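You operate a simulated robot arm through the tools that you are given. There is no shell and no other tool. Be economical: measure what you need, move in short steps, check, and stop when the job is done.

You are at the controls of a simulated robot arm. One attempt, no reset.

JOB
Pack the wooden heart in the gift box, put the lid on and add a gold seal.
Fine: seals are in the top drawer; stick it on the lid beside the knob; put the red stick back and shut the drawer. Set down upright: red stick.

It is judged by the outcome, as a careful person would: the job done as asked, and still so three seconds after it is handed in. It fails if anything else is knocked over, pushed out of place, dropped, spilled or broken. A push-on lid holds only when it is set on centred and level and pressed home; a screw cap is set on level and turned clockwise until tight.

ROBOT AND FRAMES
A 7-joint arm with a two-finger parallel gripper on a trunk, on a base that drives. Base frame: it is fixed to the floor where the robot stands at the start and does not move with it; the origin is under the middle of the robot, x ahead of it, y to its left, z up; the surface under the hand at the start is at about z = 75. Readings come in cm, rad, newtons and seconds.
With the tool pointing down near the work surface it reaches from about 10 to 44 cm from the robot's upright axis, wherever it stands. Its first joint turns from -2.897 to 2.897 rad. Places, roughly: gift [50, -20, 80]; gift box lid (11x9x4 cm) [50, -30, 80]; red stick (2x2x13 cm) [70, -70, 80]; top drawer of the brown desk [60, -30, 70]. Payload 1.57 kg.
The TCP is the grasp point between the finger pads, 3 cm short of the fingertips. In the tool frame z runs along the fingers and y along their closing line. Largest opening 8 cm; finger width 1.7, thickness 1.2; the body of the gripper, 4 by 8.2 cm, starts 8 cm behind the TCP.
Orientation is that of the tool frame in the base frame, as a unit quaternion [w, x, y, z]. With the fingers straight down and closing along the base's y, the tool's x points along the base's -x, its y along +y and its z along -z.

CONTROLS
- The arm moves only by the tool move_arm. Its argument "motion" is a list of rows, each a list of 2 entries, a list of its own where there are three numbers: the shift along the tool's x, y, z in cm, then the turn, a rotation vector about the tool's x, y, z in rad. In form: [[[x, y, z], [ax, ay, az]], ...]. A call has 1 to 12 rows; each row shifts and turns the commanded pose from where the row before left it, along the tool's axes as they then stand. "gripper" is the opening, from 0 (shut) to 1 (fully open), set as the call begins (left out, the last holds). Each row takes 0.2 s and may step no farther than 5 cm and 0.15 rad from the row before; otherwise, or with a gripper value out of range, the whole call is refused. A pose out of reach is approached as far as the arm can. The call stops where the force on the tool passes 40 N (or 10 N more than at its start, if that is more) or the arm is blocked; 0.2 s more then pass. Each finger travels about 7.2 cm/s and halts on what it meets, pressing with about 22 N; the grip force reading is that of the motor and also rises with nothing between the fingers. The clock runs only during rows and for 0.2 s after the last one: add rows that do not move to give the fingers time. It gives the time, the measured TCP pose, the force on the tool (base axes), the opening and the grip force at its end, in the units of the frame above (readings bear some noise), with the torque about the TCP (base axes, N m) and any sound that the robot's microphone picked up.
- Cameras (640 x 400 px; columns grow to the right, rows downward): "scene" is now at [20.92, -4.87, 161.18]; the picture's right is [-0.79, -0.61, 0.00], its down [-0.55, 0.71, -0.45] and it looks along [0.27, -0.35, -0.90] (base axes); focal length 287 px, centre (320, 200). "wrist" rides on the gripper at [7.2, -0.7, -12.2] in the tool frame; the picture's right is [0.09, 1.00, 0.00], its down [-0.84, 0.08, -0.54] and it looks along [-0.54, 0.05, 0.84] (tool axes); focal length 238 px, centre (320, 200).
- snapshot(camera): a new picture of that camera. The clock stands still meanwhile.
- raise_lower(by): slides the trunk up (or, below 0, down) by that many cm; the arm and the scene camera ride with it, the base frame stays. It gives what a move gives, with no picture.
- roll_base(legs): drives the robot by 1 to 6 legs, each [ahead, left, turn to the left] in cm, cm and rad, along the robot's own axes; the way and the turn of a leg run together, so that a leg with both is an arc; at most 150 cm and 3.142 rad a leg. The arm and the cameras ride along, it lands a little off, and it stops where it bumps. It gives what a move gives.
- turn_head(pan, tilt): turns the head with the scene camera to pan (to the left, within 1.501 rad either way) and tilt (down, from -0.506 to 1.204), counted from straight ahead of the robot. It gives what a move gives.
- point_at(camera, pixels): for up to 12 pixels [column, row] of the newest picture of that camera ("zoom" is the newest enlarged one), the place [x, y, z] in the base frame of the surface seen there, good to about 0.2 cm. The clock stands still meanwhile.
- close_up(camera, box): a new picture of the part [left, top, right, bottom] of that camera's present view, enlarged. The clock stands still meanwhile.
- sign_off(): hands the job in; it is judged then, once.

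Keep the steps short. Do not move on a guess: measure, check each grasp and each placing, and mend mistakes. In all there are 80 turns and 68 pictures (those below and enlarged ones count). Leave the gripper open and the arm clear of the work at the hand-in unless told otherwise, and finish with a single line.

The tools are called as name(argument=value, ...) on one line, values as JSON. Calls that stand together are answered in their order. move_arm: Moves the arm, as the interface text tells. Its arguments: {"type":"object","properties":{"motion":{"type":"array","items":{"type":"array"}},"gripper":{"type":"number"}},"required":["motion"]} The other tools are called the same way: raise_lower (by) slides the trunk up or down; roll_base (legs) drives the base; turn_head (pan, tilt) turns the head that bears the scene camera; snapshot (camera) takes a picture; point_at (camera, pixels) gives the place of the surface under pixels of a picture; close_up (camera, box) takes an enlarged picture of a part of a camera's view; sign_off () hands the job in.

At the start:

```text
time: 0.0
tool_pos: [47.39, -12.02, 110.79]
tcp_rot: [0.0, -0.001, 1.0, 0.0]
contact_force: [0.3, -0.9, -0.7]
wrist_torque: [0.01, 0.0, 0.0]
grip_width: 8.04
grasp_force: 0.0
trunk travel left (down, up): [-86.5, 12.5]
robot x, y, heading: [-0.2, 0.18, 0.002]
head pan, tilt: [-0.915, 1.11]
```

scene: 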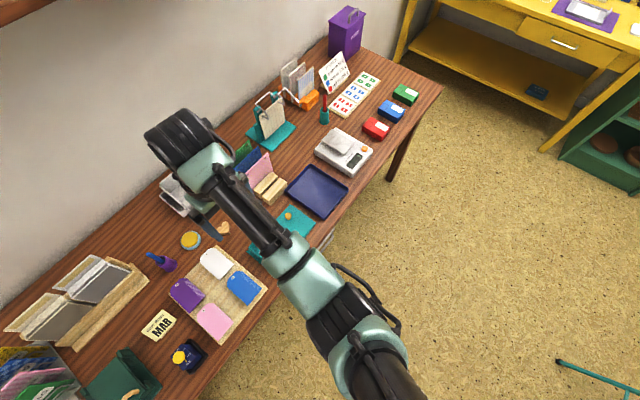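
wrist: 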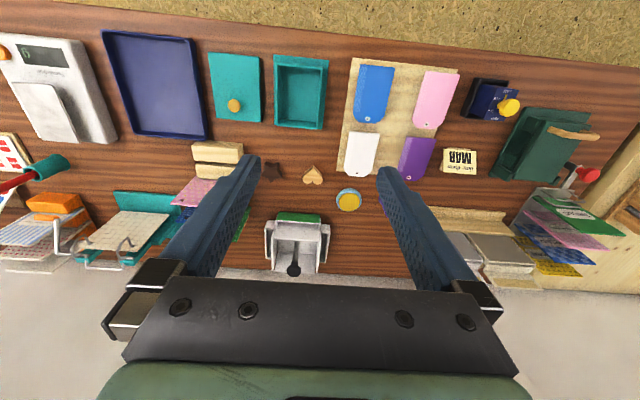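

The wrist view shows the teal lid with its knob at (235,90), the open teal box at (300,90), the wooden heart at (312,175), and a red stick at the left edge in a teal holder. I'll measure these and look closer.

point_at(camera="wrist", pixels=[[234, 105], [211, 54], [261, 56], [262, 120], [216, 122], [312, 175], [277, 58], [328, 60], [325, 128], [276, 126], [300, 95], [312, 168]])

close_up(camera="wrist", box=[190, 40, 350, 200])

close_up(camera="scene", box=[260, 50, 420, 150])

```text
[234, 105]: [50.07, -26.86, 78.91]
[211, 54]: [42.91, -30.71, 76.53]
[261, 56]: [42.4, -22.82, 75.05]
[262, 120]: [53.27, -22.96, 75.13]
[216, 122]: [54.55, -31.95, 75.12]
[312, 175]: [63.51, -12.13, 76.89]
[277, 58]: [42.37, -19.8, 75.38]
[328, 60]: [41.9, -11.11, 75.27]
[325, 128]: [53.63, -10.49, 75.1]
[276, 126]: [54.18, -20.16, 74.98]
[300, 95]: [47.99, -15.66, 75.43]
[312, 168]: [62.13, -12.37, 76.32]
```

```text
2.50 times, centred on (270, 120) of wrist
```

zoom: 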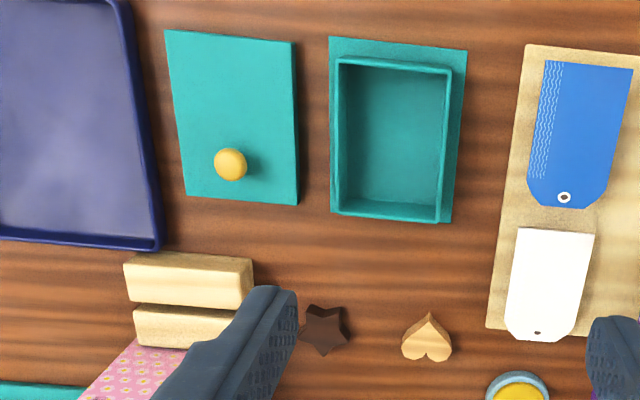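

```text
4.00 times, centred on (340, 100) of scene
```

zoom: 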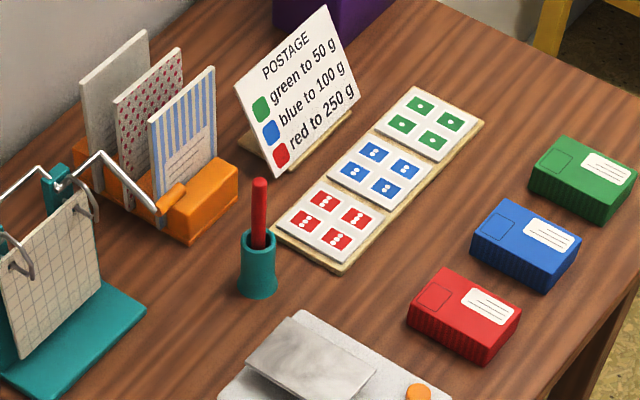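

The red stick stands in a teal cup. Next I look at the front of the desk to find the drawer.

turn_head(pan=-0.5, tilt=1.2)

snapshot(camera="scene")

```text
time: 0.9
tool_pos: [47.27, -12.13, 110.75]
tcp_rot: [0.0, 0.0, 1.0, 0.0]
contact_force: [-0.2, -0.4, -0.5]
wrist_torque: [-0.01, -0.03, 0.02]
grip_width: 7.99
grasp_force: 0.2
trunk travel left (down, up): [-86.5, 12.5]
robot x, y, heading: [0.19, -0.26, -0.0]
head pan, tilt: [-0.499, 1.201]
```

```text
63 pictures are left
```

scene: 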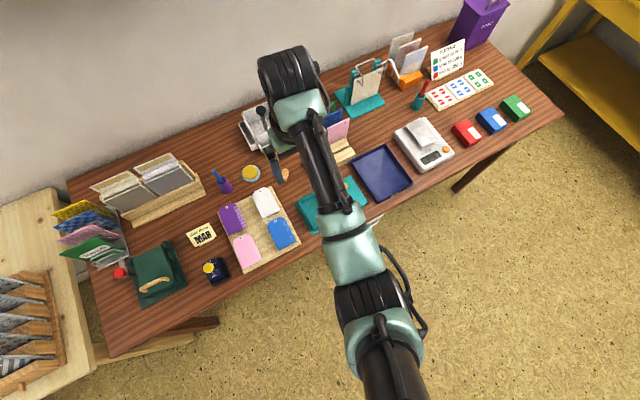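

I see something like the drawer handle beside the arm at (376,220). I measure it, the desk edge and the cup, and enlarge the handle.

point_at(camera="scene", pixels=[[376, 220], [440, 186], [110, 352], [416, 104], [429, 82], [558, 112], [120, 340], [398, 140]])

close_up(camera="scene", box=[340, 160, 440, 240])

```text
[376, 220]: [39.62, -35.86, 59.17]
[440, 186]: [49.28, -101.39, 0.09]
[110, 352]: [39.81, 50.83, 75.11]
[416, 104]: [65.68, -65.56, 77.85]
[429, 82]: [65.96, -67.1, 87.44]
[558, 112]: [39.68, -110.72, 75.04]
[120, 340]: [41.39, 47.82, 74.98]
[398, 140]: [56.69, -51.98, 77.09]
```

```text
5.00 times, centred on (390, 200) of scene
```

zoom: 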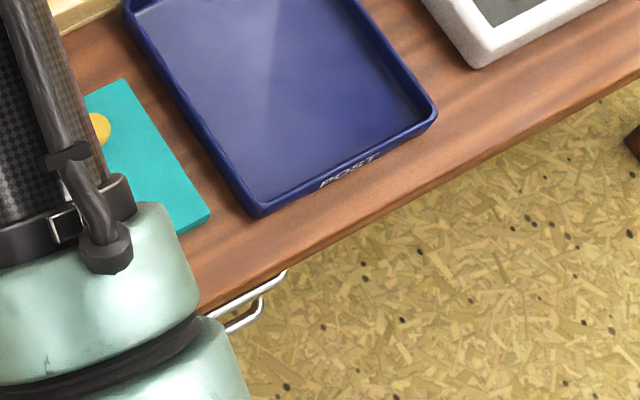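

The desk edge is at x≈39.7, and the handles are under it. I do the heart first, so I bring the hand forward to hover near it for a better view.

move_arm(motion=[[[-4, 0, 0], [0, 0, 0]], [[-4, 0, 3], [0, 0, 0]], [[0, 0, 5], [0, 0, 0]], [[0, 0, 4], [0, 0, 0]]])

snapshot(camera="wrist")

```text
time: 1.9
tool_pos: [55.65, -12.24, 98.9]
tcp_rot: [0.0, -0.002, 1.0, 0.0]
contact_force: [0.1, 0.4, -0.3]
wrist_torque: [0.01, 0.03, 0.04]
grip_width: 7.99
grasp_force: 0.1
trunk travel left (down, up): [-86.5, 12.5]
robot x, y, heading: [0.35, 0.67, -0.0]
head pan, tilt: [-0.499, 1.201]
```

```text
61 pictures are left
```

wrist: 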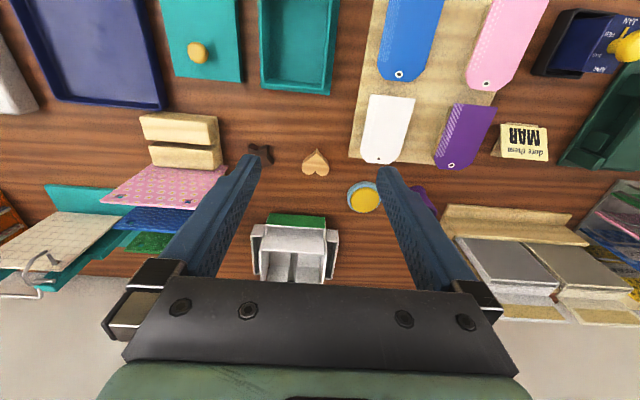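

point_at(camera="wrist", pixels=[[315, 163], [303, 165], [328, 165], [316, 152], [308, 174], [260, 155], [271, 150], [350, 198], [316, 215], [292, 222]])

close_up(camera="wrist", box=[240, 130, 400, 230])

```text
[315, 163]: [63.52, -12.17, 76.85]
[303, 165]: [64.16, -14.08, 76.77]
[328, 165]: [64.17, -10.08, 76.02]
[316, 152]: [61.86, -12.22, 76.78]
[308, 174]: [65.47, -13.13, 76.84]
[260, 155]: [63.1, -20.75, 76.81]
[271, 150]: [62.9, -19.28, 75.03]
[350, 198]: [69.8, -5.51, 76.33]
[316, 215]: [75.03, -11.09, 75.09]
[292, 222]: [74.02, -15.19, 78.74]
```

```text
4.00 times, centred on (320, 180) of wrist
```

zoom: 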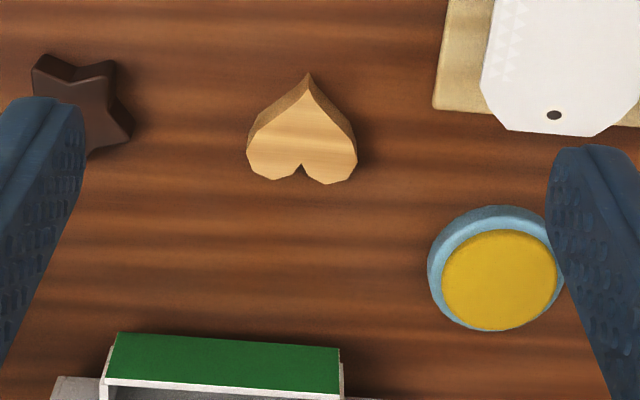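

The heart is centred at y=-12.1, widest at x≈64.2, and its top is at 76.8. I go above it with the opening at 0.75, then go down.

move_arm(motion=[[[-4.5, 0.1, 0], [0, 0, 0]], [[-4, 0, 2], [0, 0, 0]], [[0, 0, 5], [0, 0, 0]], [[0, 0, 5], [0, 0, 0]], [[0, 0, 0], [0, 0, 0]]], gripper=0.75)

snapshot(camera="wrist")

```text
time: 3.1
tool_pos: [54.71, -9.92, 92.65]
tcp_rot: [0.001, 0.0, 1.0, 0.0]
contact_force: [0.2, 0.3, -0.7]
wrist_torque: [-0.04, -0.02, -0.01]
grip_width: 6.02
grasp_force: 0.1
out of reach, approached as far as the arm can: row 1, 2, 3, 4
trunk travel left (down, up): [-86.5, 12.5]
robot x, y, heading: [-0.12, 0.26, 0.003]
head pan, tilt: [-0.499, 1.201]
```

```text
59 pictures are left
```

wrist: 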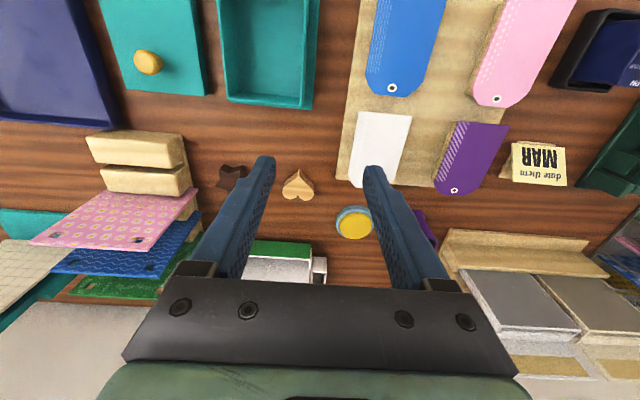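

The heart is out of reach from here, so the base must come closer. First I check the robot's own geometry and the desk front by looking straight ahead and down.

turn_head(pan=0, tilt=1.2)

snapshot(camera="scene")

point_at(camera="scene", pixels=[[320, 395], [320, 340], [320, 300], [200, 395], [440, 395], [320, 250]])

```text
time: 4.0
tool_pos: [54.71, -9.9, 92.61]
tcp_rot: [0.0, -0.001, 1.0, 0.0]
contact_force: [0.1, 0.1, 0.0]
wrist_torque: [0.0, -0.04, 0.02]
grip_width: 5.97
grasp_force: 0.0
trunk travel left (down, up): [-86.5, 12.5]
robot x, y, heading: [0.35, -0.18, -0.001]
head pan, tilt: [0.0, 1.201]
```

```text
58 pictures are left
```

scene: 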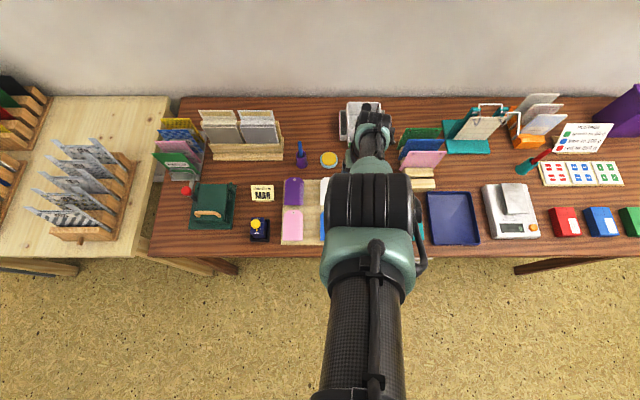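

```text
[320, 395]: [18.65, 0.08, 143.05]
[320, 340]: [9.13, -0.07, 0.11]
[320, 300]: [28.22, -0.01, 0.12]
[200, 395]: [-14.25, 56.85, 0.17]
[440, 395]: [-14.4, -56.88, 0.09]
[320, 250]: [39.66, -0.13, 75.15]
```

The floor is visible at x≈9, so the robot's body is narrow and there's room to drive forward. I lift and retract the hand, then drive 22 cm ahead.

move_arm(motion=[[[4, -1, -4], [0, 0, 0]], [[4, -1, -4], [0, 0, 0]], [[4, 0, -2], [0, 0, 0]], [[4, 0, 0], [0, 0, 0]]])

roll_base(legs=[[22, 0, 0]])

```text
refused: row 1 steps farther than a row can; nothing moved
```

```text
time: 5.7
tool_pos: [76.42, -9.74, 92.78]
tcp_rot: [-0.001, -0.001, 1.0, 0.0]
contact_force: [-0.4, -0.3, -0.8]
wrist_torque: [0.0, -0.02, 0.0]
grip_width: 6.0
grasp_force: 0.1
trunk travel left (down, up): [-86.5, 12.5]
robot x, y, heading: [21.37, 0.37, 0.01]
head pan, tilt: [0.0, 1.201]
```

The retract was refused because the step was too long, and the base still drove. Nothing was touched and the forces are about zero. Now I move the hand back above the heart.

move_arm(motion=[[[4, -0.8, 0], [0, 0, 0]], [[4, -0.8, 0], [0, 0, 0]], [[4.2, -0.8, 0], [0, 0, 0]], [[0, 0, 4], [0, 0, 0]], [[0, 0, 0], [0, 0, 0]]])

snapshot(camera="wrist")

```text
time: 6.9
tool_pos: [70.14, -13.62, 86.12]
tcp_rot: [-0.001, -0.002, 1.0, 0.0]
contact_force: [0.0, 0.3, 0.6]
wrist_torque: [-0.02, 0.0, 0.03]
grip_width: 6.01
grasp_force: 0.0
out of reach, approached as far as the arm can: row 1, 2, 3, 4
trunk travel left (down, up): [-86.5, 12.5]
robot x, y, heading: [21.85, 0.28, 0.001]
head pan, tilt: [0.0, 1.201]
```

```text
57 pictures are left
```

wrist: 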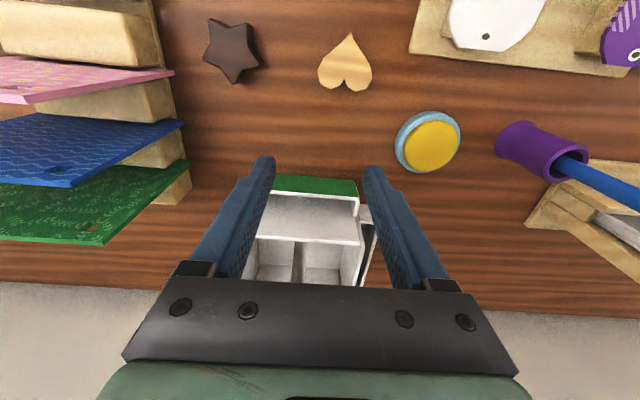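

move_arm(motion=[[[4, 0, 0], [0, 0, 0]], [[4, 0, -2], [0, 0, 0]], [[0, 0, 0], [0, 0, 0]]])

```text
time: 7.7
tool_pos: [62.0, -13.5, 87.54]
tcp_rot: [0.0, -0.001, 1.0, -0.001]
contact_force: [0.1, -0.1, 0.6]
wrist_torque: [0.03, 0.01, -0.01]
grip_width: 6.03
grasp_force: 0.0
trunk travel left (down, up): [-86.5, 12.5]
robot x, y, heading: [22.02, 0.17, 0.008]
head pan, tilt: [0.0, 1.201]
```

The pose is now in reach at (62.0,-13.5,87.5). I line up over the heart and check before the final descent.

move_arm(motion=[[[-2.2, 1.35, 0], [0, 0, 0]], [[0, 0, 4], [0, 0, 0]], [[0, 0, 0], [0, 0, 0]]])

snapshot(camera="wrist")

```text
time: 8.5
tool_pos: [64.48, -12.46, 83.55]
tcp_rot: [0.0, -0.002, 1.0, 0.001]
contact_force: [-0.5, 0.0, 1.9]
wrist_torque: [0.04, -0.02, 0.04]
grip_width: 5.98
grasp_force: 0.1
trunk travel left (down, up): [-86.5, 12.5]
robot x, y, heading: [22.04, 0.25, 0.005]
head pan, tilt: [0.0, 1.201]
```

```text
56 pictures are left
```

wrist: 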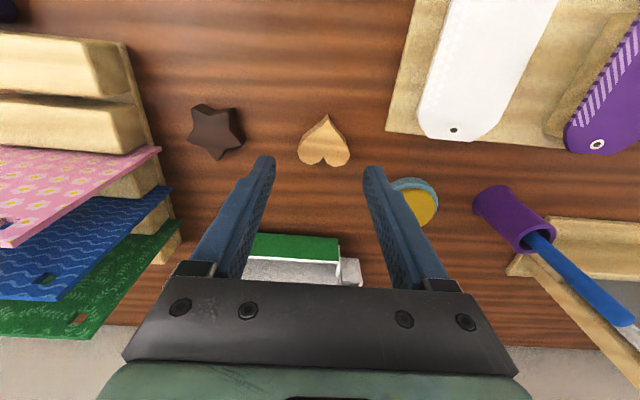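

The fingers straddle the heart's column, and the tin and star are clear. I go down to TCP z≈78.3 and close.

move_arm(motion=[[[0.2, 0.25, 3], [0, 0, 0]], [[0, 0, 2.2], [0, 0, 0]], [[0, 0, 0], [0, 0, 0]]])

move_arm(motion=[[[0, 0, 0], [0, 0, 0]], [[0, 0, 0], [0, 0, 0]], [[0, 0, 0], [0, 0, 0]]], gripper=0.2)

snapshot(camera="wrist")

```text
time: 9.3
tool_pos: [64.02, -11.67, 80.1]
tcp_rot: [0.0, -0.002, 1.0, 0.0]
contact_force: [-0.2, 0.6, 0.6]
wrist_torque: [0.0, 0.03, 0.0]
grip_width: 6.03
grasp_force: 0.1
out of reach, approached as far as the arm can: row 2
trunk travel left (down, up): [-86.5, 12.5]
robot x, y, heading: [21.71, -0.1, -0.0]
head pan, tilt: [0.0, 1.201]
```

```text
time: 10.1
tool_pos: [64.04, -11.8, 80.11]
tcp_rot: [0.0, -0.001, 1.0, 0.001]
contact_force: [0.2, -0.7, 0.2]
wrist_torque: [-0.02, 0.01, -0.01]
grip_width: 1.58
grasp_force: 0.1
trunk travel left (down, up): [-86.5, 12.5]
robot x, y, heading: [22.04, 0.08, 0.007]
head pan, tilt: [0.0, 1.201]
```

```text
55 pictures are left
```

wrist: 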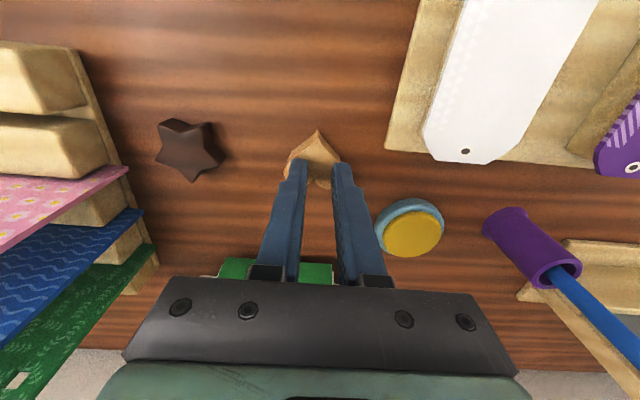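

It ran out of downward reach at z=80.1 and the fingers are just above the heart. I reopen, raise the arm 9, and lower the trunk to gain reach.

move_arm(motion=[[[0, 0, -4.5], [0, 0, 0]], [[0, 0, -4.5], [0, 0, 0]], [[0, 0, 0], [0, 0, 0]]], gripper=0.75)

raise_lower(by=-8)

```text
time: 10.9
tool_pos: [63.99, -11.62, 88.77]
tcp_rot: [-0.002, 0.0, 1.0, 0.001]
contact_force: [-0.4, -0.2, -1.0]
wrist_torque: [-0.07, 0.0, -0.01]
grip_width: 5.98
grasp_force: 0.1
trunk travel left (down, up): [-86.5, 12.5]
robot x, y, heading: [21.51, -0.51, 0.006]
head pan, tilt: [0.0, 1.201]
```

```text
time: 12.1
tool_pos: [64.1, -11.61, 80.72]
tcp_rot: [0.0, -0.002, 1.0, 0.0]
contact_force: [1.1, -0.6, 0.0]
wrist_torque: [0.0, 0.0, -0.02]
grip_width: 6.01
grasp_force: 0.2
trunk travel left (down, up): [-78.5, 20.5]
robot x, y, heading: [21.47, -0.21, 0.002]
head pan, tilt: [0.0, 1.201]
```

move_arm(motion=[[[-0.1, -0.5, 0], [0, 0, 0]], [[0, 0, 2.4], [0, 0, 0]], [[0, 0, 0], [0, 0, 0]]])

snapshot(camera="wrist")

```text
time: 12.8
tool_pos: [64.22, -11.96, 78.48]
tcp_rot: [0.0, -0.001, 1.0, 0.0]
contact_force: [0.1, -0.6, 0.3]
wrist_torque: [0.0, -0.03, -0.02]
grip_width: 6.01
grasp_force: 0.2
trunk travel left (down, up): [-78.5, 20.5]
robot x, y, heading: [21.65, 0.01, 0.007]
head pan, tilt: [0.0, 1.201]
```

```text
54 pictures are left
```

wrist: 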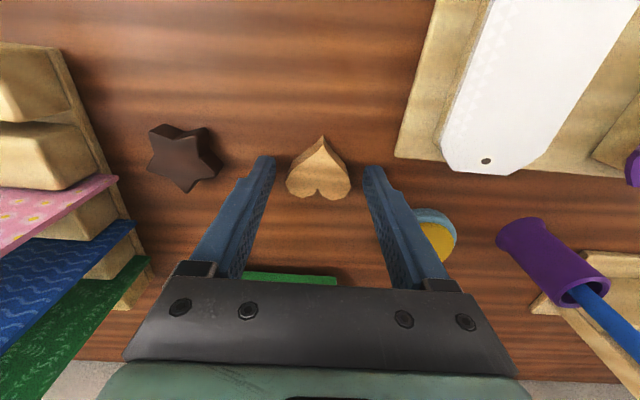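

The heart sits evenly between the fingertips. I close on it.

move_arm(motion=[[[0, 0, 0], [0, 0, 0]], [[0, 0, 0], [0, 0, 0]], [[0, 0, 0], [0, 0, 0]]], gripper=0.35)

move_arm(motion=[[[0, 0, -2], [0, 0, 0]], [[0, 0, -4], [0, 0, 0]], [[0, 0, 0], [0, 0, 0]]])

snapshot(camera="wrist")

```text
time: 13.7
tool_pos: [64.13, -11.98, 78.57]
tcp_rot: [0.001, -0.002, 1.0, 0.0]
contact_force: [-0.1, 0.3, 0.6]
wrist_torque: [-0.02, 0.0, -0.02]
grip_width: 4.33
grasp_force: 22.4
trunk travel left (down, up): [-78.5, 20.5]
robot x, y, heading: [21.62, 0.13, 0.006]
head pan, tilt: [0.0, 1.201]
```

```text
time: 14.4
tool_pos: [63.98, -12.06, 84.72]
tcp_rot: [0.0, -0.002, 1.0, 0.0]
contact_force: [0.1, -0.2, -1.0]
wrist_torque: [-0.01, 0.05, -0.01]
grip_width: 2.8
grasp_force: 0.0
trunk travel left (down, up): [-78.5, 20.5]
robot x, y, heading: [21.5, 0.12, -0.0]
head pan, tilt: [0.0, 1.201]
```

```text
53 pictures are left
```

wrist: 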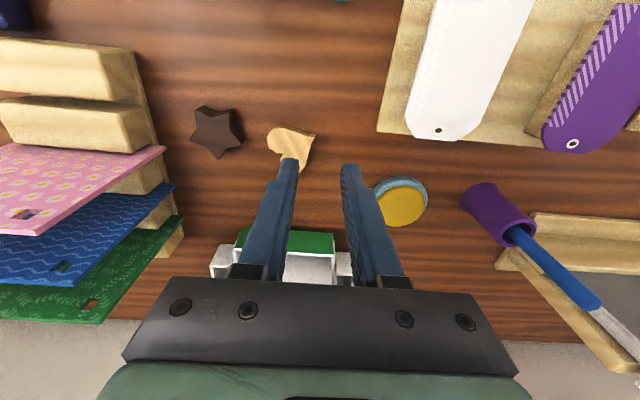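

The heart slipped out and turned. I lift, back off and look again.

move_arm(motion=[[[4, 0, -2], [0, 0, 0]], [[2, 0, -1], [0, 0, 0]], [[0, 0, 0], [0, 0, 0]]], gripper=0.8)

close_up(camera="wrist", box=[200, 140, 440, 290])

```text
time: 15.2
tool_pos: [58.03, -12.2, 87.54]
tcp_rot: [0.0, -0.001, 1.0, 0.0]
contact_force: [-0.2, 0.4, -0.4]
wrist_torque: [-0.02, 0.0, -0.02]
grip_width: 6.4
grasp_force: 0.1
trunk travel left (down, up): [-78.5, 20.5]
robot x, y, heading: [21.62, 0.11, 0.001]
head pan, tilt: [0.0, 1.201]
```

```text
2.67 times, centred on (320, 215) of wrist
```

zoom: 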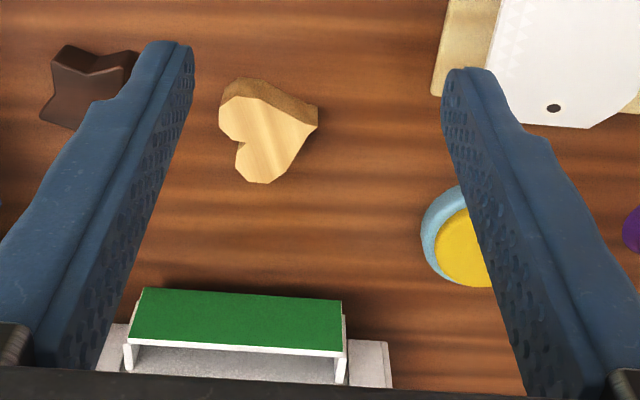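

point_at(camera="zoom", pixels=[[243, 99], [221, 116], [237, 135], [264, 179], [243, 175], [312, 126], [298, 155], [242, 146], [285, 112], [122, 90], [265, 140]])

```text
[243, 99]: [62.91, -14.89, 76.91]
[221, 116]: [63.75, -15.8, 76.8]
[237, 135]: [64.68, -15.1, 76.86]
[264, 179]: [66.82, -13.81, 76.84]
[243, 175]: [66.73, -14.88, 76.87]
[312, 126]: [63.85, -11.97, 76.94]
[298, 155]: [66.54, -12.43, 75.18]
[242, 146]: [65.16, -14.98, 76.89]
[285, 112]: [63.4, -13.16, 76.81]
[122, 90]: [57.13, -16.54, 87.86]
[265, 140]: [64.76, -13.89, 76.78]
```

The heart now points mostly along +y. A flat slanted side opposite a lobe gives a sturdier grip. That means closing along (0.53, 0.85), centred at (64.13, -14.19), so a tool yaw of +0.56. I move there and turn above it.

move_arm(motion=[[[-4, -1, 0], [0, 0, 0]], [[-2.1, -1, 0], [0, 0, 0]], [[0, 0, 2], [0, 0, 0.14]], [[0, 0, 1], [0, 0, 0.14]], [[0, 0, 0], [0, 0, 0.14]], [[0, 0, 0], [0, 0, 0.14]], [[0, 0, 0], [0, 0, 0]]], gripper=0.63)

snapshot(camera="wrist")

```text
time: 16.9
tool_pos: [64.19, -14.14, 84.4]
tcp_rot: [0.0, 0.276, 0.961, 0.0]
contact_force: [-0.8, -0.3, -0.1]
wrist_torque: [0.0, 0.03, -0.03]
grip_width: 5.03
grasp_force: 0.1
trunk travel left (down, up): [-78.5, 20.5]
robot x, y, heading: [21.5, 0.08, -0.0]
head pan, tilt: [0.0, 1.201]
```

```text
51 pictures are left
```

wrist: 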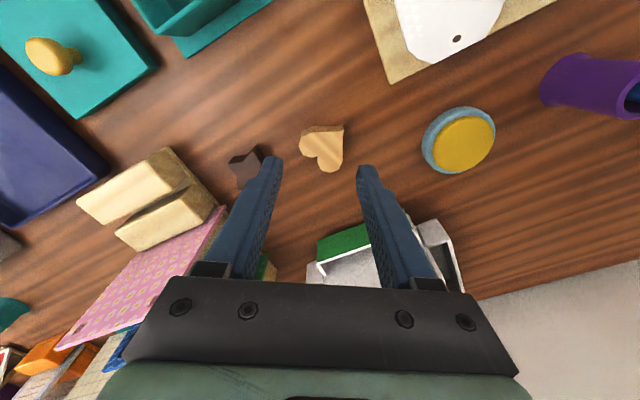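

The flat side faces the right finger and a lobe faces the left one. I go down to z≈78.2.

move_arm(motion=[[[0, 0, 4], [0, 0, 0]], [[0, 0, 2.2], [0, 0, 0]], [[0, 0, 0], [0, 0, 0]]])

close_up(camera="wrist", box=[200, 110, 440, 260])

```text
time: 17.6
tool_pos: [64.14, -14.25, 78.25]
tcp_rot: [0.0, 0.275, 0.961, -0.001]
contact_force: [-0.3, -0.2, 0.3]
wrist_torque: [-0.02, 0.0, -0.01]
grip_width: 5.01
grasp_force: 0.1
trunk travel left (down, up): [-78.5, 20.5]
robot x, y, heading: [21.38, 0.05, 0.005]
head pan, tilt: [0.0, 1.201]
```

```text
2.67 times, centred on (320, 185) of wrist
```

zoom: 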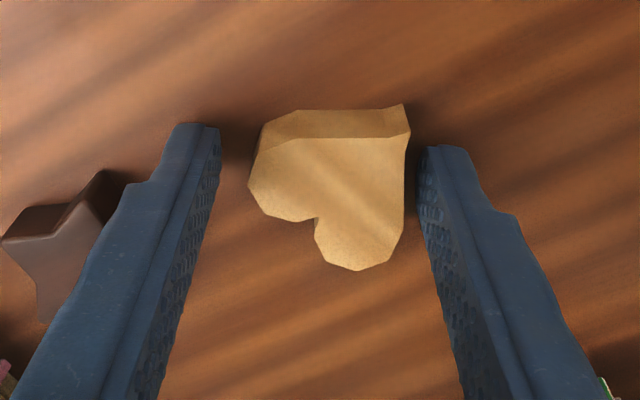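

move_arm(motion=[[[0, 0, 0], [0, 0, 0]], [[0, 0, 0], [0, 0, 0]], [[0, 0, 0], [0, 0, 0]]], gripper=0.3)

close_up(camera="wrist", box=[200, 110, 440, 260])

```text
time: 18.4
tool_pos: [64.21, -14.12, 78.22]
tcp_rot: [-0.001, 0.275, 0.962, 0.0]
contact_force: [-0.7, 0.0, -0.6]
wrist_torque: [0.02, -0.02, 0.02]
grip_width: 3.79
grasp_force: 22.3
trunk travel left (down, up): [-78.5, 20.5]
robot x, y, heading: [21.51, -0.1, -0.0]
head pan, tilt: [0.0, 1.201]
```

```text
2.67 times, centred on (320, 185) of wrist
```

zoom: 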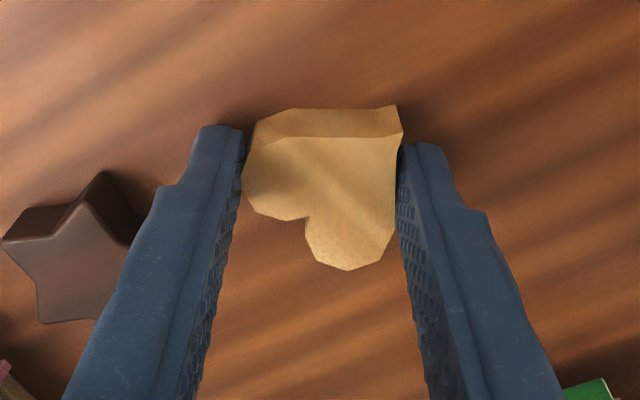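

The fingers hold it flat-to-lobe at 3.79 cm. I lift slowly and check.

move_arm(motion=[[[0, 0, -1], [0, 0, 0]], [[0, 0, -2], [0, 0, 0]], [[0, 0, -3], [0, 0, 0]], [[0, 0, -3], [0, 0, 0]], [[0, 0, 0], [0, 0, 0]]])

snapshot(camera="wrist")

```text
time: 19.6
tool_pos: [64.09, -14.06, 87.53]
tcp_rot: [0.0, 0.275, 0.962, -0.001]
contact_force: [-0.9, 0.1, -0.6]
wrist_torque: [0.0, 0.0, 0.02]
grip_width: 3.78
grasp_force: 22.4
trunk travel left (down, up): [-78.5, 20.5]
robot x, y, heading: [21.39, 0.07, 0.004]
head pan, tilt: [0.0, 1.201]
```

```text
48 pictures are left
```

wrist: 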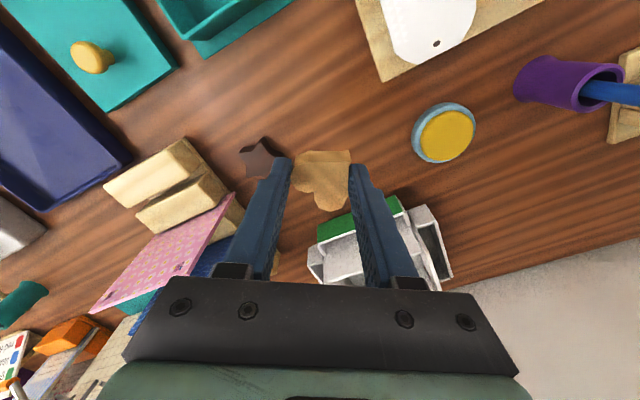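

The heart is held firmly. I turn back and carry it above the box centre, near (48,-15.5).

move_arm(motion=[[[0, 0, -1], [0, 0, -0.14]], [[0, 0, -1], [0, 0, -0.14]], [[0, 0, -1], [0, 0, -0.14]], [[0, 0, -1], [0, 0, -0.14]], [[4, -0.35, 0], [0, 0, 0]], [[4, -0.35, 0], [0, 0, 0]], [[4, -0.35, 0], [0, 0, 0]], [[4, -0.35, 0], [0, 0, 0]], [[0, 0, 0], [0, 0, 0]]])

snapshot(camera="wrist")

```text
time: 21.6
tool_pos: [48.33, -15.67, 91.07]
tcp_rot: [0.001, -0.002, 1.0, -0.001]
contact_force: [-1.0, -0.2, -0.1]
wrist_torque: [0.02, -0.02, 0.0]
grip_width: 3.77
grasp_force: 21.8
trunk travel left (down, up): [-78.5, 20.5]
robot x, y, heading: [21.73, 0.12, 0.0]
head pan, tilt: [0.0, 1.201]
```

```text
47 pictures are left
```

wrist: 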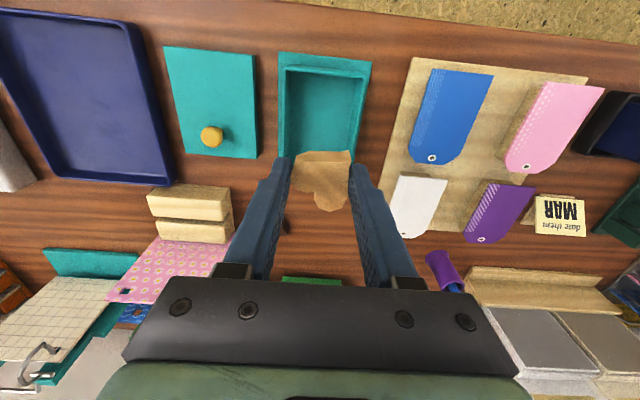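

point_at(camera="wrist", pixels=[[287, 68], [363, 80], [360, 100], [283, 100], [284, 130], [278, 54], [371, 64], [320, 100], [350, 140], [320, 72]])

close_up(camera="wrist", box=[150, 30, 400, 186])

```text
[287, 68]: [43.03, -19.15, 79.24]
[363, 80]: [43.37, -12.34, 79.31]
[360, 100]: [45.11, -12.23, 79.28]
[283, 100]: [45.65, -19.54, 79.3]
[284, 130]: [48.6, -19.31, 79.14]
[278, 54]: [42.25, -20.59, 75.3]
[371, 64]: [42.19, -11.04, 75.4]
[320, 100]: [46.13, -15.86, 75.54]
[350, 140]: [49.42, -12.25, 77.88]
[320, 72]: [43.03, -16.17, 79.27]
```

```text
2.56 times, centred on (275, 108) of wrist
```

zoom: 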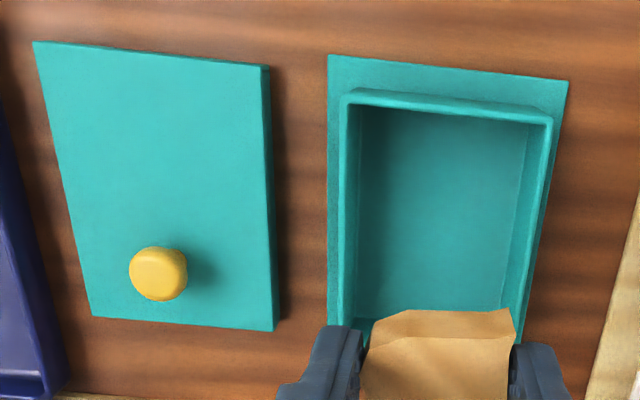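

The box walls reach z=79.3 with only about 6.8 cm inside along y, but it's longer along x. I turn the hand 90° so the fingers open along x inside the box.

move_arm(motion=[[[0, 0, 0], [0, 0, 0.143]], [[0, 0, 0], [0, 0, 0.143]], [[0, 0, 0], [0, 0, 0.143]], [[0, 0, 0], [0, 0, 0.143]], [[0, 0, 0], [0, 0, 0.143]], [[0, 0, 0], [0, 0, 0.143]], [[0, 0, 0], [0, 0, 0.143]], [[0, 0, 0], [0, 0, 0.143]], [[0, 0, 0], [0, 0, 0.143]], [[0, 0, 0], [0, 0, 0.143]], [[0, 0, 0], [0, 0, 0.141]], [[0, 0, 0], [0, 0, 0]]])

snapshot(camera="wrist")

```text
time: 24.2
tool_pos: [48.26, -15.61, 91.13]
tcp_rot: [0.0, 0.707, 0.708, -0.001]
contact_force: [-0.1, -0.2, -0.6]
wrist_torque: [-0.01, -0.01, 0.01]
grip_width: 3.81
grasp_force: 22.0
trunk travel left (down, up): [-78.5, 20.5]
robot x, y, heading: [21.76, -0.07, 0.003]
head pan, tilt: [0.0, 1.201]
```

```text
45 pictures are left
```

wrist: 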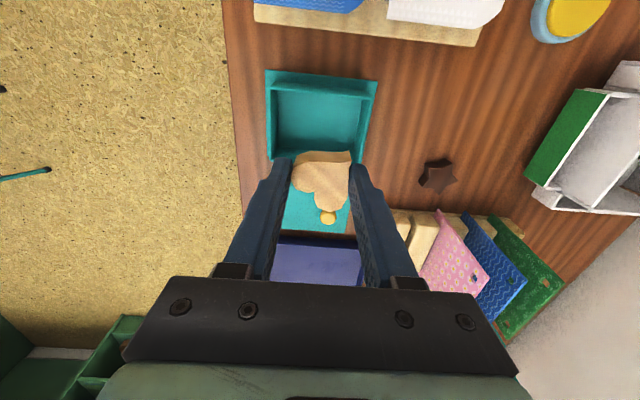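

point_at(camera="wrist", pixels=[[368, 100], [378, 83], [364, 120], [370, 135], [273, 100], [265, 72], [300, 90]])

```text
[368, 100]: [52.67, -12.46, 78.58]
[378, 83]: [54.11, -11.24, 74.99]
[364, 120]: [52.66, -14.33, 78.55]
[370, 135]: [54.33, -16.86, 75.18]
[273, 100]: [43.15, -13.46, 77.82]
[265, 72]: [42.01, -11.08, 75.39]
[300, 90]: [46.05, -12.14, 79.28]
```

The box is centred at (47.85,-15.8). I lower the heart in.

move_arm(motion=[[[-0.19, -0.36, 3], [0, 0, 0]], [[0, 0, 4], [0, 0, 0]], [[0, 0, 3], [0, 0, 0]], [[0, 0, 1.5], [0, 0, 0]], [[0, 0, 0.8], [0, 0, 0]], [[0, 0, 0], [0, 0, 0]]])

snapshot(camera="wrist")

```text
time: 25.6
tool_pos: [47.83, -15.73, 78.93]
tcp_rot: [0.0, 0.706, 0.708, 0.0]
contact_force: [-0.1, 0.1, -0.5]
wrist_torque: [0.01, 0.01, -0.01]
grip_width: 3.76
grasp_force: 22.5
trunk travel left (down, up): [-78.5, 20.5]
robot x, y, heading: [21.6, 0.12, 0.007]
head pan, tilt: [0.0, 1.201]
```

```text
44 pictures are left
```

wrist: 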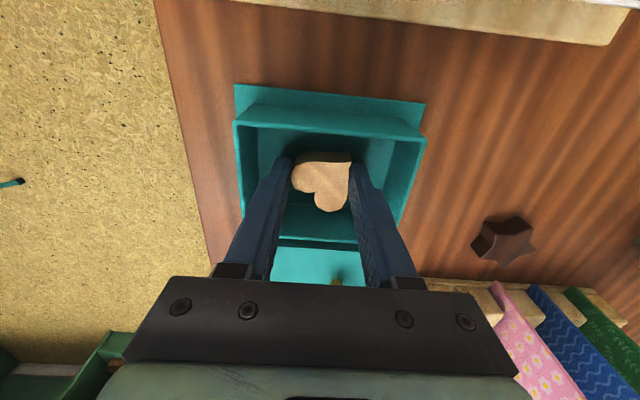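

The heart is inside, just above the floor. I release it by opening a little, then rise.

move_arm(motion=[[[0, 0, 0.2], [0, 0, 0]], [[0, 0, 0], [0, 0, 0]], [[0, 0, 0], [0, 0, 0]]], gripper=0.6)

move_arm(motion=[[[0, 0, -4], [0, 0, 0]], [[0, 0, -4], [0, 0, 0]], [[0, 0, -4], [0, 0, 0]], [[0, -0.2, -3], [0, 0, 0]], [[0, 0, 0], [0, 0, 0]]])

snapshot(camera="wrist")

```text
time: 26.4
tool_pos: [47.74, -15.66, 78.69]
tcp_rot: [-0.001, 0.706, 0.708, 0.001]
contact_force: [0.2, 0.4, 0.7]
wrist_torque: [0.0, 0.03, -0.02]
grip_width: 4.8
grasp_force: 0.1
trunk travel left (down, up): [-78.5, 20.5]
robot x, y, heading: [22.12, -0.04, 0.006]
head pan, tilt: [0.0, 1.201]
```

```text
time: 27.6
tool_pos: [47.7, -15.54, 93.88]
tcp_rot: [0.0, 0.706, 0.709, 0.001]
contact_force: [0.0, 0.2, 0.2]
wrist_torque: [-0.01, -0.01, -0.01]
grip_width: 4.81
grasp_force: 0.1
trunk travel left (down, up): [-78.5, 20.5]
robot x, y, heading: [21.33, -0.05, 0.002]
head pan, tilt: [0.0, 1.201]
```

```text
43 pictures are left
```

wrist: 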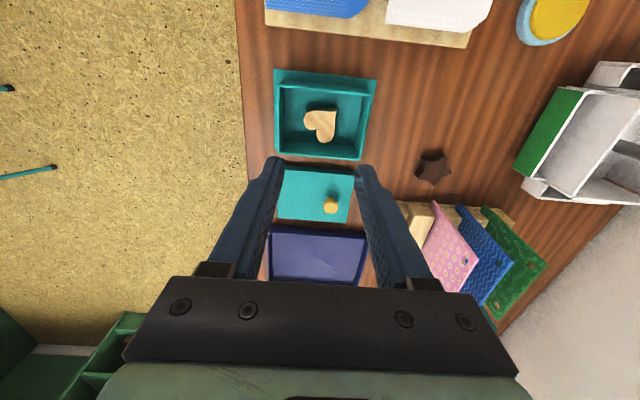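

The heart lies in the box. Now the lid: I enlarge it at (315,195) and measure.

close_up(camera="wrist", box=[240, 60, 400, 240])

```text
2.22 times, centred on (320, 150) of wrist
```

zoom: 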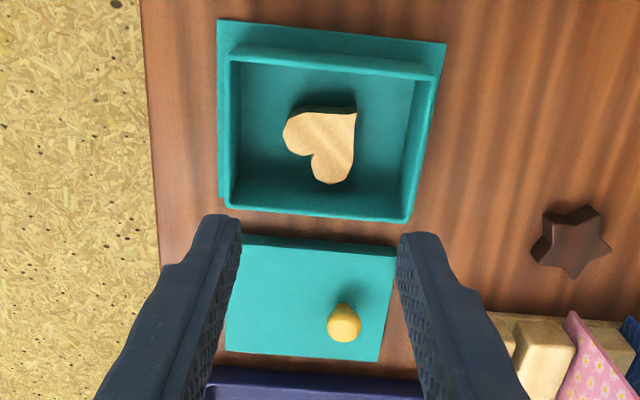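

point_at(camera="zoom", pixels=[[393, 256], [380, 358], [228, 348], [240, 250], [320, 243], [320, 354], [344, 325], [343, 308], [386, 300], [330, 325], [358, 325], [250, 300]])

point_at(camera="zoom", pixels=[[220, 22], [442, 45], [420, 150], [436, 90], [223, 190], [440, 60], [233, 65], [434, 82], [406, 217], [226, 202], [427, 130], [231, 130]])

```text
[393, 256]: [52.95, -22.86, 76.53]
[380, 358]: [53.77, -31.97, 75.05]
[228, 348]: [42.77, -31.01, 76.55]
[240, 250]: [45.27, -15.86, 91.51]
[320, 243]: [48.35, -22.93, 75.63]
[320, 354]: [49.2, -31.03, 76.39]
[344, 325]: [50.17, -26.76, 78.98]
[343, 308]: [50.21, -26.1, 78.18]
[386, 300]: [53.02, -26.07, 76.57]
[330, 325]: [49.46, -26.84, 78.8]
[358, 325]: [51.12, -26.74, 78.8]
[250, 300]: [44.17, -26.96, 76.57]
```

```text
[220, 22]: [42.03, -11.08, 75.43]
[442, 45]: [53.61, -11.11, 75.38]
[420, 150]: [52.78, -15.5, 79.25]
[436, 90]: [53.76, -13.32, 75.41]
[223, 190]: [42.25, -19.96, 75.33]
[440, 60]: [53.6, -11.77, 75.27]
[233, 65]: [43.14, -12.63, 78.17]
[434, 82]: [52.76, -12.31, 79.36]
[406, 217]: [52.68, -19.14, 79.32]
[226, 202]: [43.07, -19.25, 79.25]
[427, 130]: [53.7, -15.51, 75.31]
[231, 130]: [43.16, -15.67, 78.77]
```

The lid is centred at about (47.9,-26.95) with its knob at (50.2,-26.75) and top at 79.0. The box is centred at (47.88,-15.8). I move above the knob, gripping along x.

move_arm(motion=[[[-4, 1, 0], [0, 0, 0]], [[-4, 1, 0], [0, 0, 0]], [[-3.2, 0.5, 2], [0, 0, 0]], [[0, 0, 4], [0, 0, 0]], [[0, 0, 3.5], [0, 0, 0]], [[0, 0, 0], [0, 0, 0]]], gripper=0.5)

snapshot(camera="wrist")

```text
time: 29.1
tool_pos: [50.36, -27.09, 84.1]
tcp_rot: [0.0, 0.705, 0.709, 0.001]
contact_force: [-0.2, -1.1, 0.1]
wrist_torque: [0.01, 0.0, -0.01]
grip_width: 4.01
grasp_force: 0.1
trunk travel left (down, up): [-78.5, 20.5]
robot x, y, heading: [21.61, -0.28, 0.004]
head pan, tilt: [0.0, 1.201]
```

```text
41 pictures are left
```

wrist: 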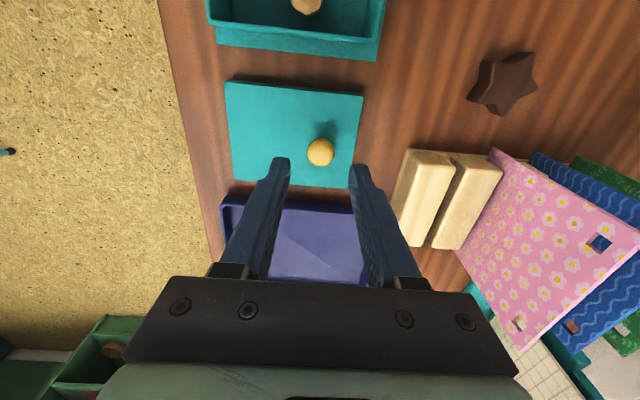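

The knob at (320,152) lies between the fingers. I re-measure the lid and knob from here for the exact offset.

point_at(camera="wrist", pixels=[[320, 152], [308, 154], [332, 154], [321, 140], [228, 90], [234, 175], [290, 87], [290, 183], [360, 105], [355, 160], [231, 130], [300, 115]])

```text
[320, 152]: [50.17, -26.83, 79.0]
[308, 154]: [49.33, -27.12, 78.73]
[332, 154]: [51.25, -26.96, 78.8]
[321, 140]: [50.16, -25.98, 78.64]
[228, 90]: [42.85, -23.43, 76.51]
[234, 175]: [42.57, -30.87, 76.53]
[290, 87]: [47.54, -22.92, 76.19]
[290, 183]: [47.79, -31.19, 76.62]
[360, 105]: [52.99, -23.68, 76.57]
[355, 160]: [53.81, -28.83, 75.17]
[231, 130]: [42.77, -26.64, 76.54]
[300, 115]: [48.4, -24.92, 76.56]
```

move_arm(motion=[[[0.14, -0.1, 2.2], [0, 0, 0]], [[0, 0, 2], [0, 0, 0]], [[0, 0, 0], [0, 0, 0]]])

move_arm(motion=[[[0, 0, 0], [0, 0, 0]], [[0, 0, 0], [0, 0, 0]], [[0, 0, 0], [0, 0, 0]]], gripper=0.1)

snapshot(camera="wrist")

```text
time: 29.9
tool_pos: [50.05, -26.94, 80.25]
tcp_rot: [0.0, 0.706, 0.708, 0.0]
contact_force: [0.5, 0.3, 1.6]
wrist_torque: [0.0, 0.01, 0.02]
grip_width: 4.0
grasp_force: 0.0
trunk travel left (down, up): [-78.5, 20.5]
robot x, y, heading: [21.7, -0.33, 0.003]
head pan, tilt: [0.0, 1.201]
```

```text
time: 30.6
tool_pos: [50.09, -26.88, 80.22]
tcp_rot: [0.001, 0.705, 0.709, 0.0]
contact_force: [0.3, 0.0, 0.1]
wrist_torque: [-0.05, -0.02, 0.0]
grip_width: 2.02
grasp_force: 21.7
trunk travel left (down, up): [-78.5, 20.5]
robot x, y, heading: [21.58, -0.08, 0.005]
head pan, tilt: [0.0, 1.201]
```

```text
40 pictures are left
```

wrist: 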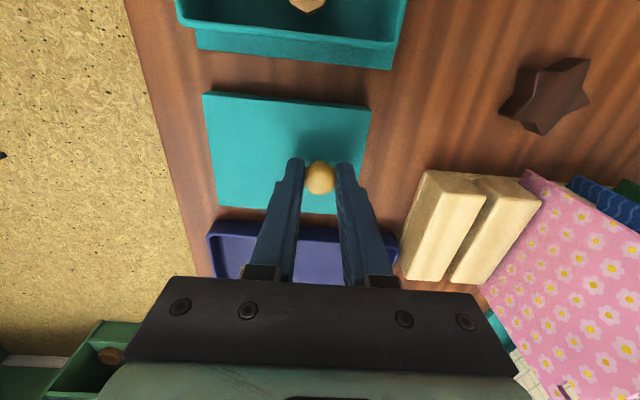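

The knob is gripped at 2.02 cm. I lift the lid 8 cm and check that it stays level.

move_arm(motion=[[[0, 0, -2], [0, 0, 0]], [[0, 0, -3], [0, 0, 0]], [[0, 0, -3], [0, 0, 0]], [[0, 0, 0], [0, 0, 0]]])

snapshot(camera="wrist")

point_at(camera="wrist", pixels=[[212, 100], [222, 200], [362, 112], [357, 195], [290, 110], [240, 150], [347, 130], [290, 97]])

```text
time: 31.6
tool_pos: [50.03, -27.08, 88.04]
tcp_rot: [0.0, 0.706, 0.709, 0.0]
contact_force: [0.0, -0.5, 0.6]
wrist_torque: [-0.01, -0.04, 0.01]
grip_width: 2.04
grasp_force: 21.9
trunk travel left (down, up): [-78.5, 20.5]
robot x, y, heading: [21.85, -0.39, 0.001]
head pan, tilt: [0.0, 1.201]
```

```text
39 pictures are left
```

wrist: 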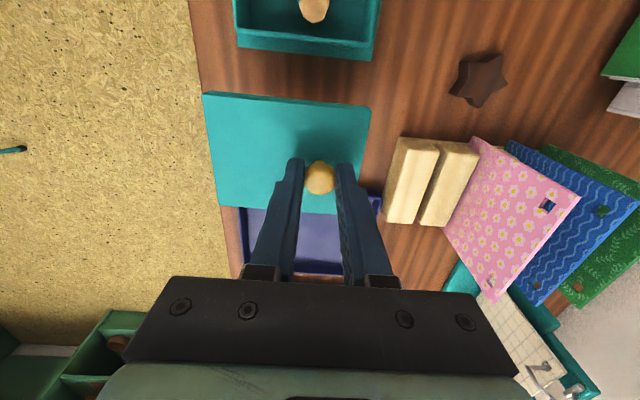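

```text
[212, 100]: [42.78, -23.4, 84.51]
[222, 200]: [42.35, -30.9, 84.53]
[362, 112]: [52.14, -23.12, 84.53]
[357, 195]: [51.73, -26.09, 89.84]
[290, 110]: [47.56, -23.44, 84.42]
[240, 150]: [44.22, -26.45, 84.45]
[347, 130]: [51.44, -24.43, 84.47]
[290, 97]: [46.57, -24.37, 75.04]
```

The lid is level at z=84.5. I check its yaw and exact edges with an enlargement.

close_up(camera="wrist", box=[190, 80, 390, 220])

```text
2.86 times, centred on (290, 150) of wrist
```

zoom: 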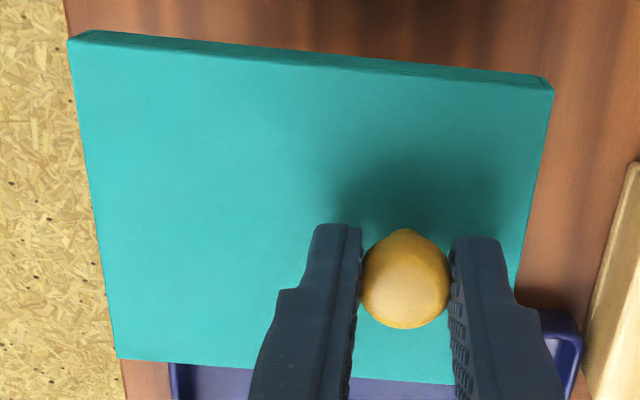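

point_at(camera="zoom", pixels=[[69, 45], [119, 352], [94, 200], [550, 96], [518, 270], [160, 355], [230, 361], [160, 50], [480, 84], [535, 180]])

```text
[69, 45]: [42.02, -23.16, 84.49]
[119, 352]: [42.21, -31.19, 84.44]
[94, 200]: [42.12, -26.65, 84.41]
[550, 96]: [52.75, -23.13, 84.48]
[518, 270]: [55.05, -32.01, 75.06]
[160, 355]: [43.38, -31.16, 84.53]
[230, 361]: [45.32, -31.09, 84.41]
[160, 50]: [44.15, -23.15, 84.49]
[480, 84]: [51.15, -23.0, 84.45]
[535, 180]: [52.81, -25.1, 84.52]
```

The lid is centred at (47.45,-27.15) with edges parallel to the box. It needs a shift of (+0.4,+11.3) to (47.85,-15.8). I carry it over at this height.

move_arm(motion=[[[3.8, 0.15, 0], [0, 0, 0]], [[3.8, 0.15, 0], [0, 0, 0]], [[3.7, 0.1, 0], [0, 0, 0]], [[0, 0, 2.5], [0, 0, 0]], [[0, 0, 0], [0, 0, 0]]])

close_up(camera="wrist", box=[190, 60, 390, 220])

```text
time: 32.9
tool_pos: [50.56, -15.53, 85.55]
tcp_rot: [-0.001, 0.705, 0.709, 0.0]
contact_force: [0.7, -0.4, -1.3]
wrist_torque: [0.01, -0.03, 0.01]
grip_width: 2.04
grasp_force: 21.8
trunk travel left (down, up): [-78.5, 20.5]
robot x, y, heading: [21.68, -0.09, 0.002]
head pan, tilt: [0.0, 1.201]
```

```text
2.50 times, centred on (290, 140) of wrist
```

zoom: 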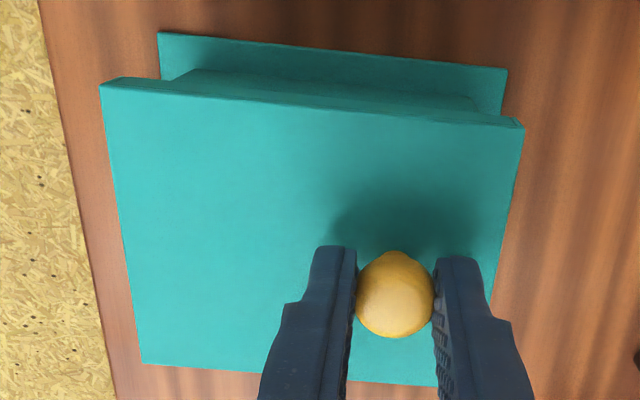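

point_at(camera="zoom", pixels=[[102, 90], [122, 220], [140, 358], [520, 132], [508, 205], [497, 265], [180, 97], [440, 124], [180, 364], [380, 381], [161, 40], [504, 76]])

```text
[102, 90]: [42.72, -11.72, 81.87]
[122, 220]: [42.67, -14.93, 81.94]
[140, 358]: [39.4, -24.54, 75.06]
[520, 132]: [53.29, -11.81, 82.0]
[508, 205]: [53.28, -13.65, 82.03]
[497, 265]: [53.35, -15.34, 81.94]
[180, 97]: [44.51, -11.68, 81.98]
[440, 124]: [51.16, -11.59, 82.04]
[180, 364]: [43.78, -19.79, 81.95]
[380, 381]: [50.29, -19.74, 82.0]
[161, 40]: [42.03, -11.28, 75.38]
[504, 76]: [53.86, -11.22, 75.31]
```

The lid centre reads (48.0,-15.72) and the box (47.9,-15.8). I make a small correction and lower in small steps until contact.

move_arm(motion=[[[-0.08, -0.1, 0.5], [0, 0, 0]], [[0, 0, 0.5], [0, 0, 0]], [[0, 0, 0.4], [0, 0, 0]], [[0, 0, 0], [0, 0, 0]]])

close_up(camera="wrist", box=[190, 60, 390, 220])

point_at(camera="zoom", pixels=[[103, 92], [122, 220], [520, 134], [508, 205], [497, 265], [180, 97], [440, 124], [180, 362], [380, 379]])

```text
time: 33.9
tool_pos: [50.25, -15.65, 84.08]
tcp_rot: [0.0, 0.706, 0.709, -0.001]
contact_force: [-0.5, -0.2, -1.0]
wrist_torque: [-0.01, -0.03, -0.01]
grip_width: 2.05
grasp_force: 22.0
trunk travel left (down, up): [-78.5, 20.5]
robot x, y, heading: [21.49, 0.05, 0.001]
head pan, tilt: [0.0, 1.201]
```

```text
2.50 times, centred on (290, 140) of wrist
```

zoom: 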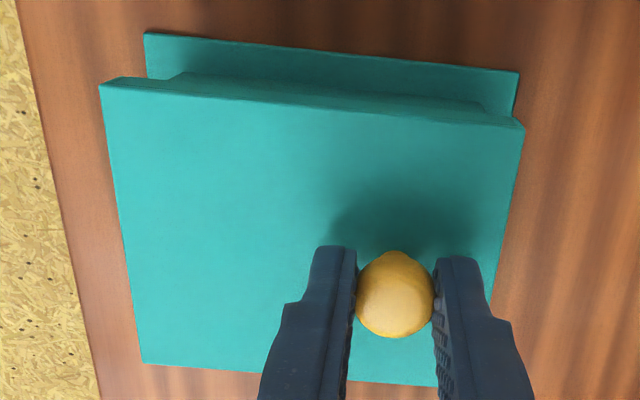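

```text
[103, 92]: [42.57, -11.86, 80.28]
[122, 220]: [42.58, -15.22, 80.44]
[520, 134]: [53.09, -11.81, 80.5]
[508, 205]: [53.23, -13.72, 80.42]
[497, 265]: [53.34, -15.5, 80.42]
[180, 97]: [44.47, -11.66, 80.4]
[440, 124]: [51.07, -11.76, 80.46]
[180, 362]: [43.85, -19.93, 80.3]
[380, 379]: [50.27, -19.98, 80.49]
```

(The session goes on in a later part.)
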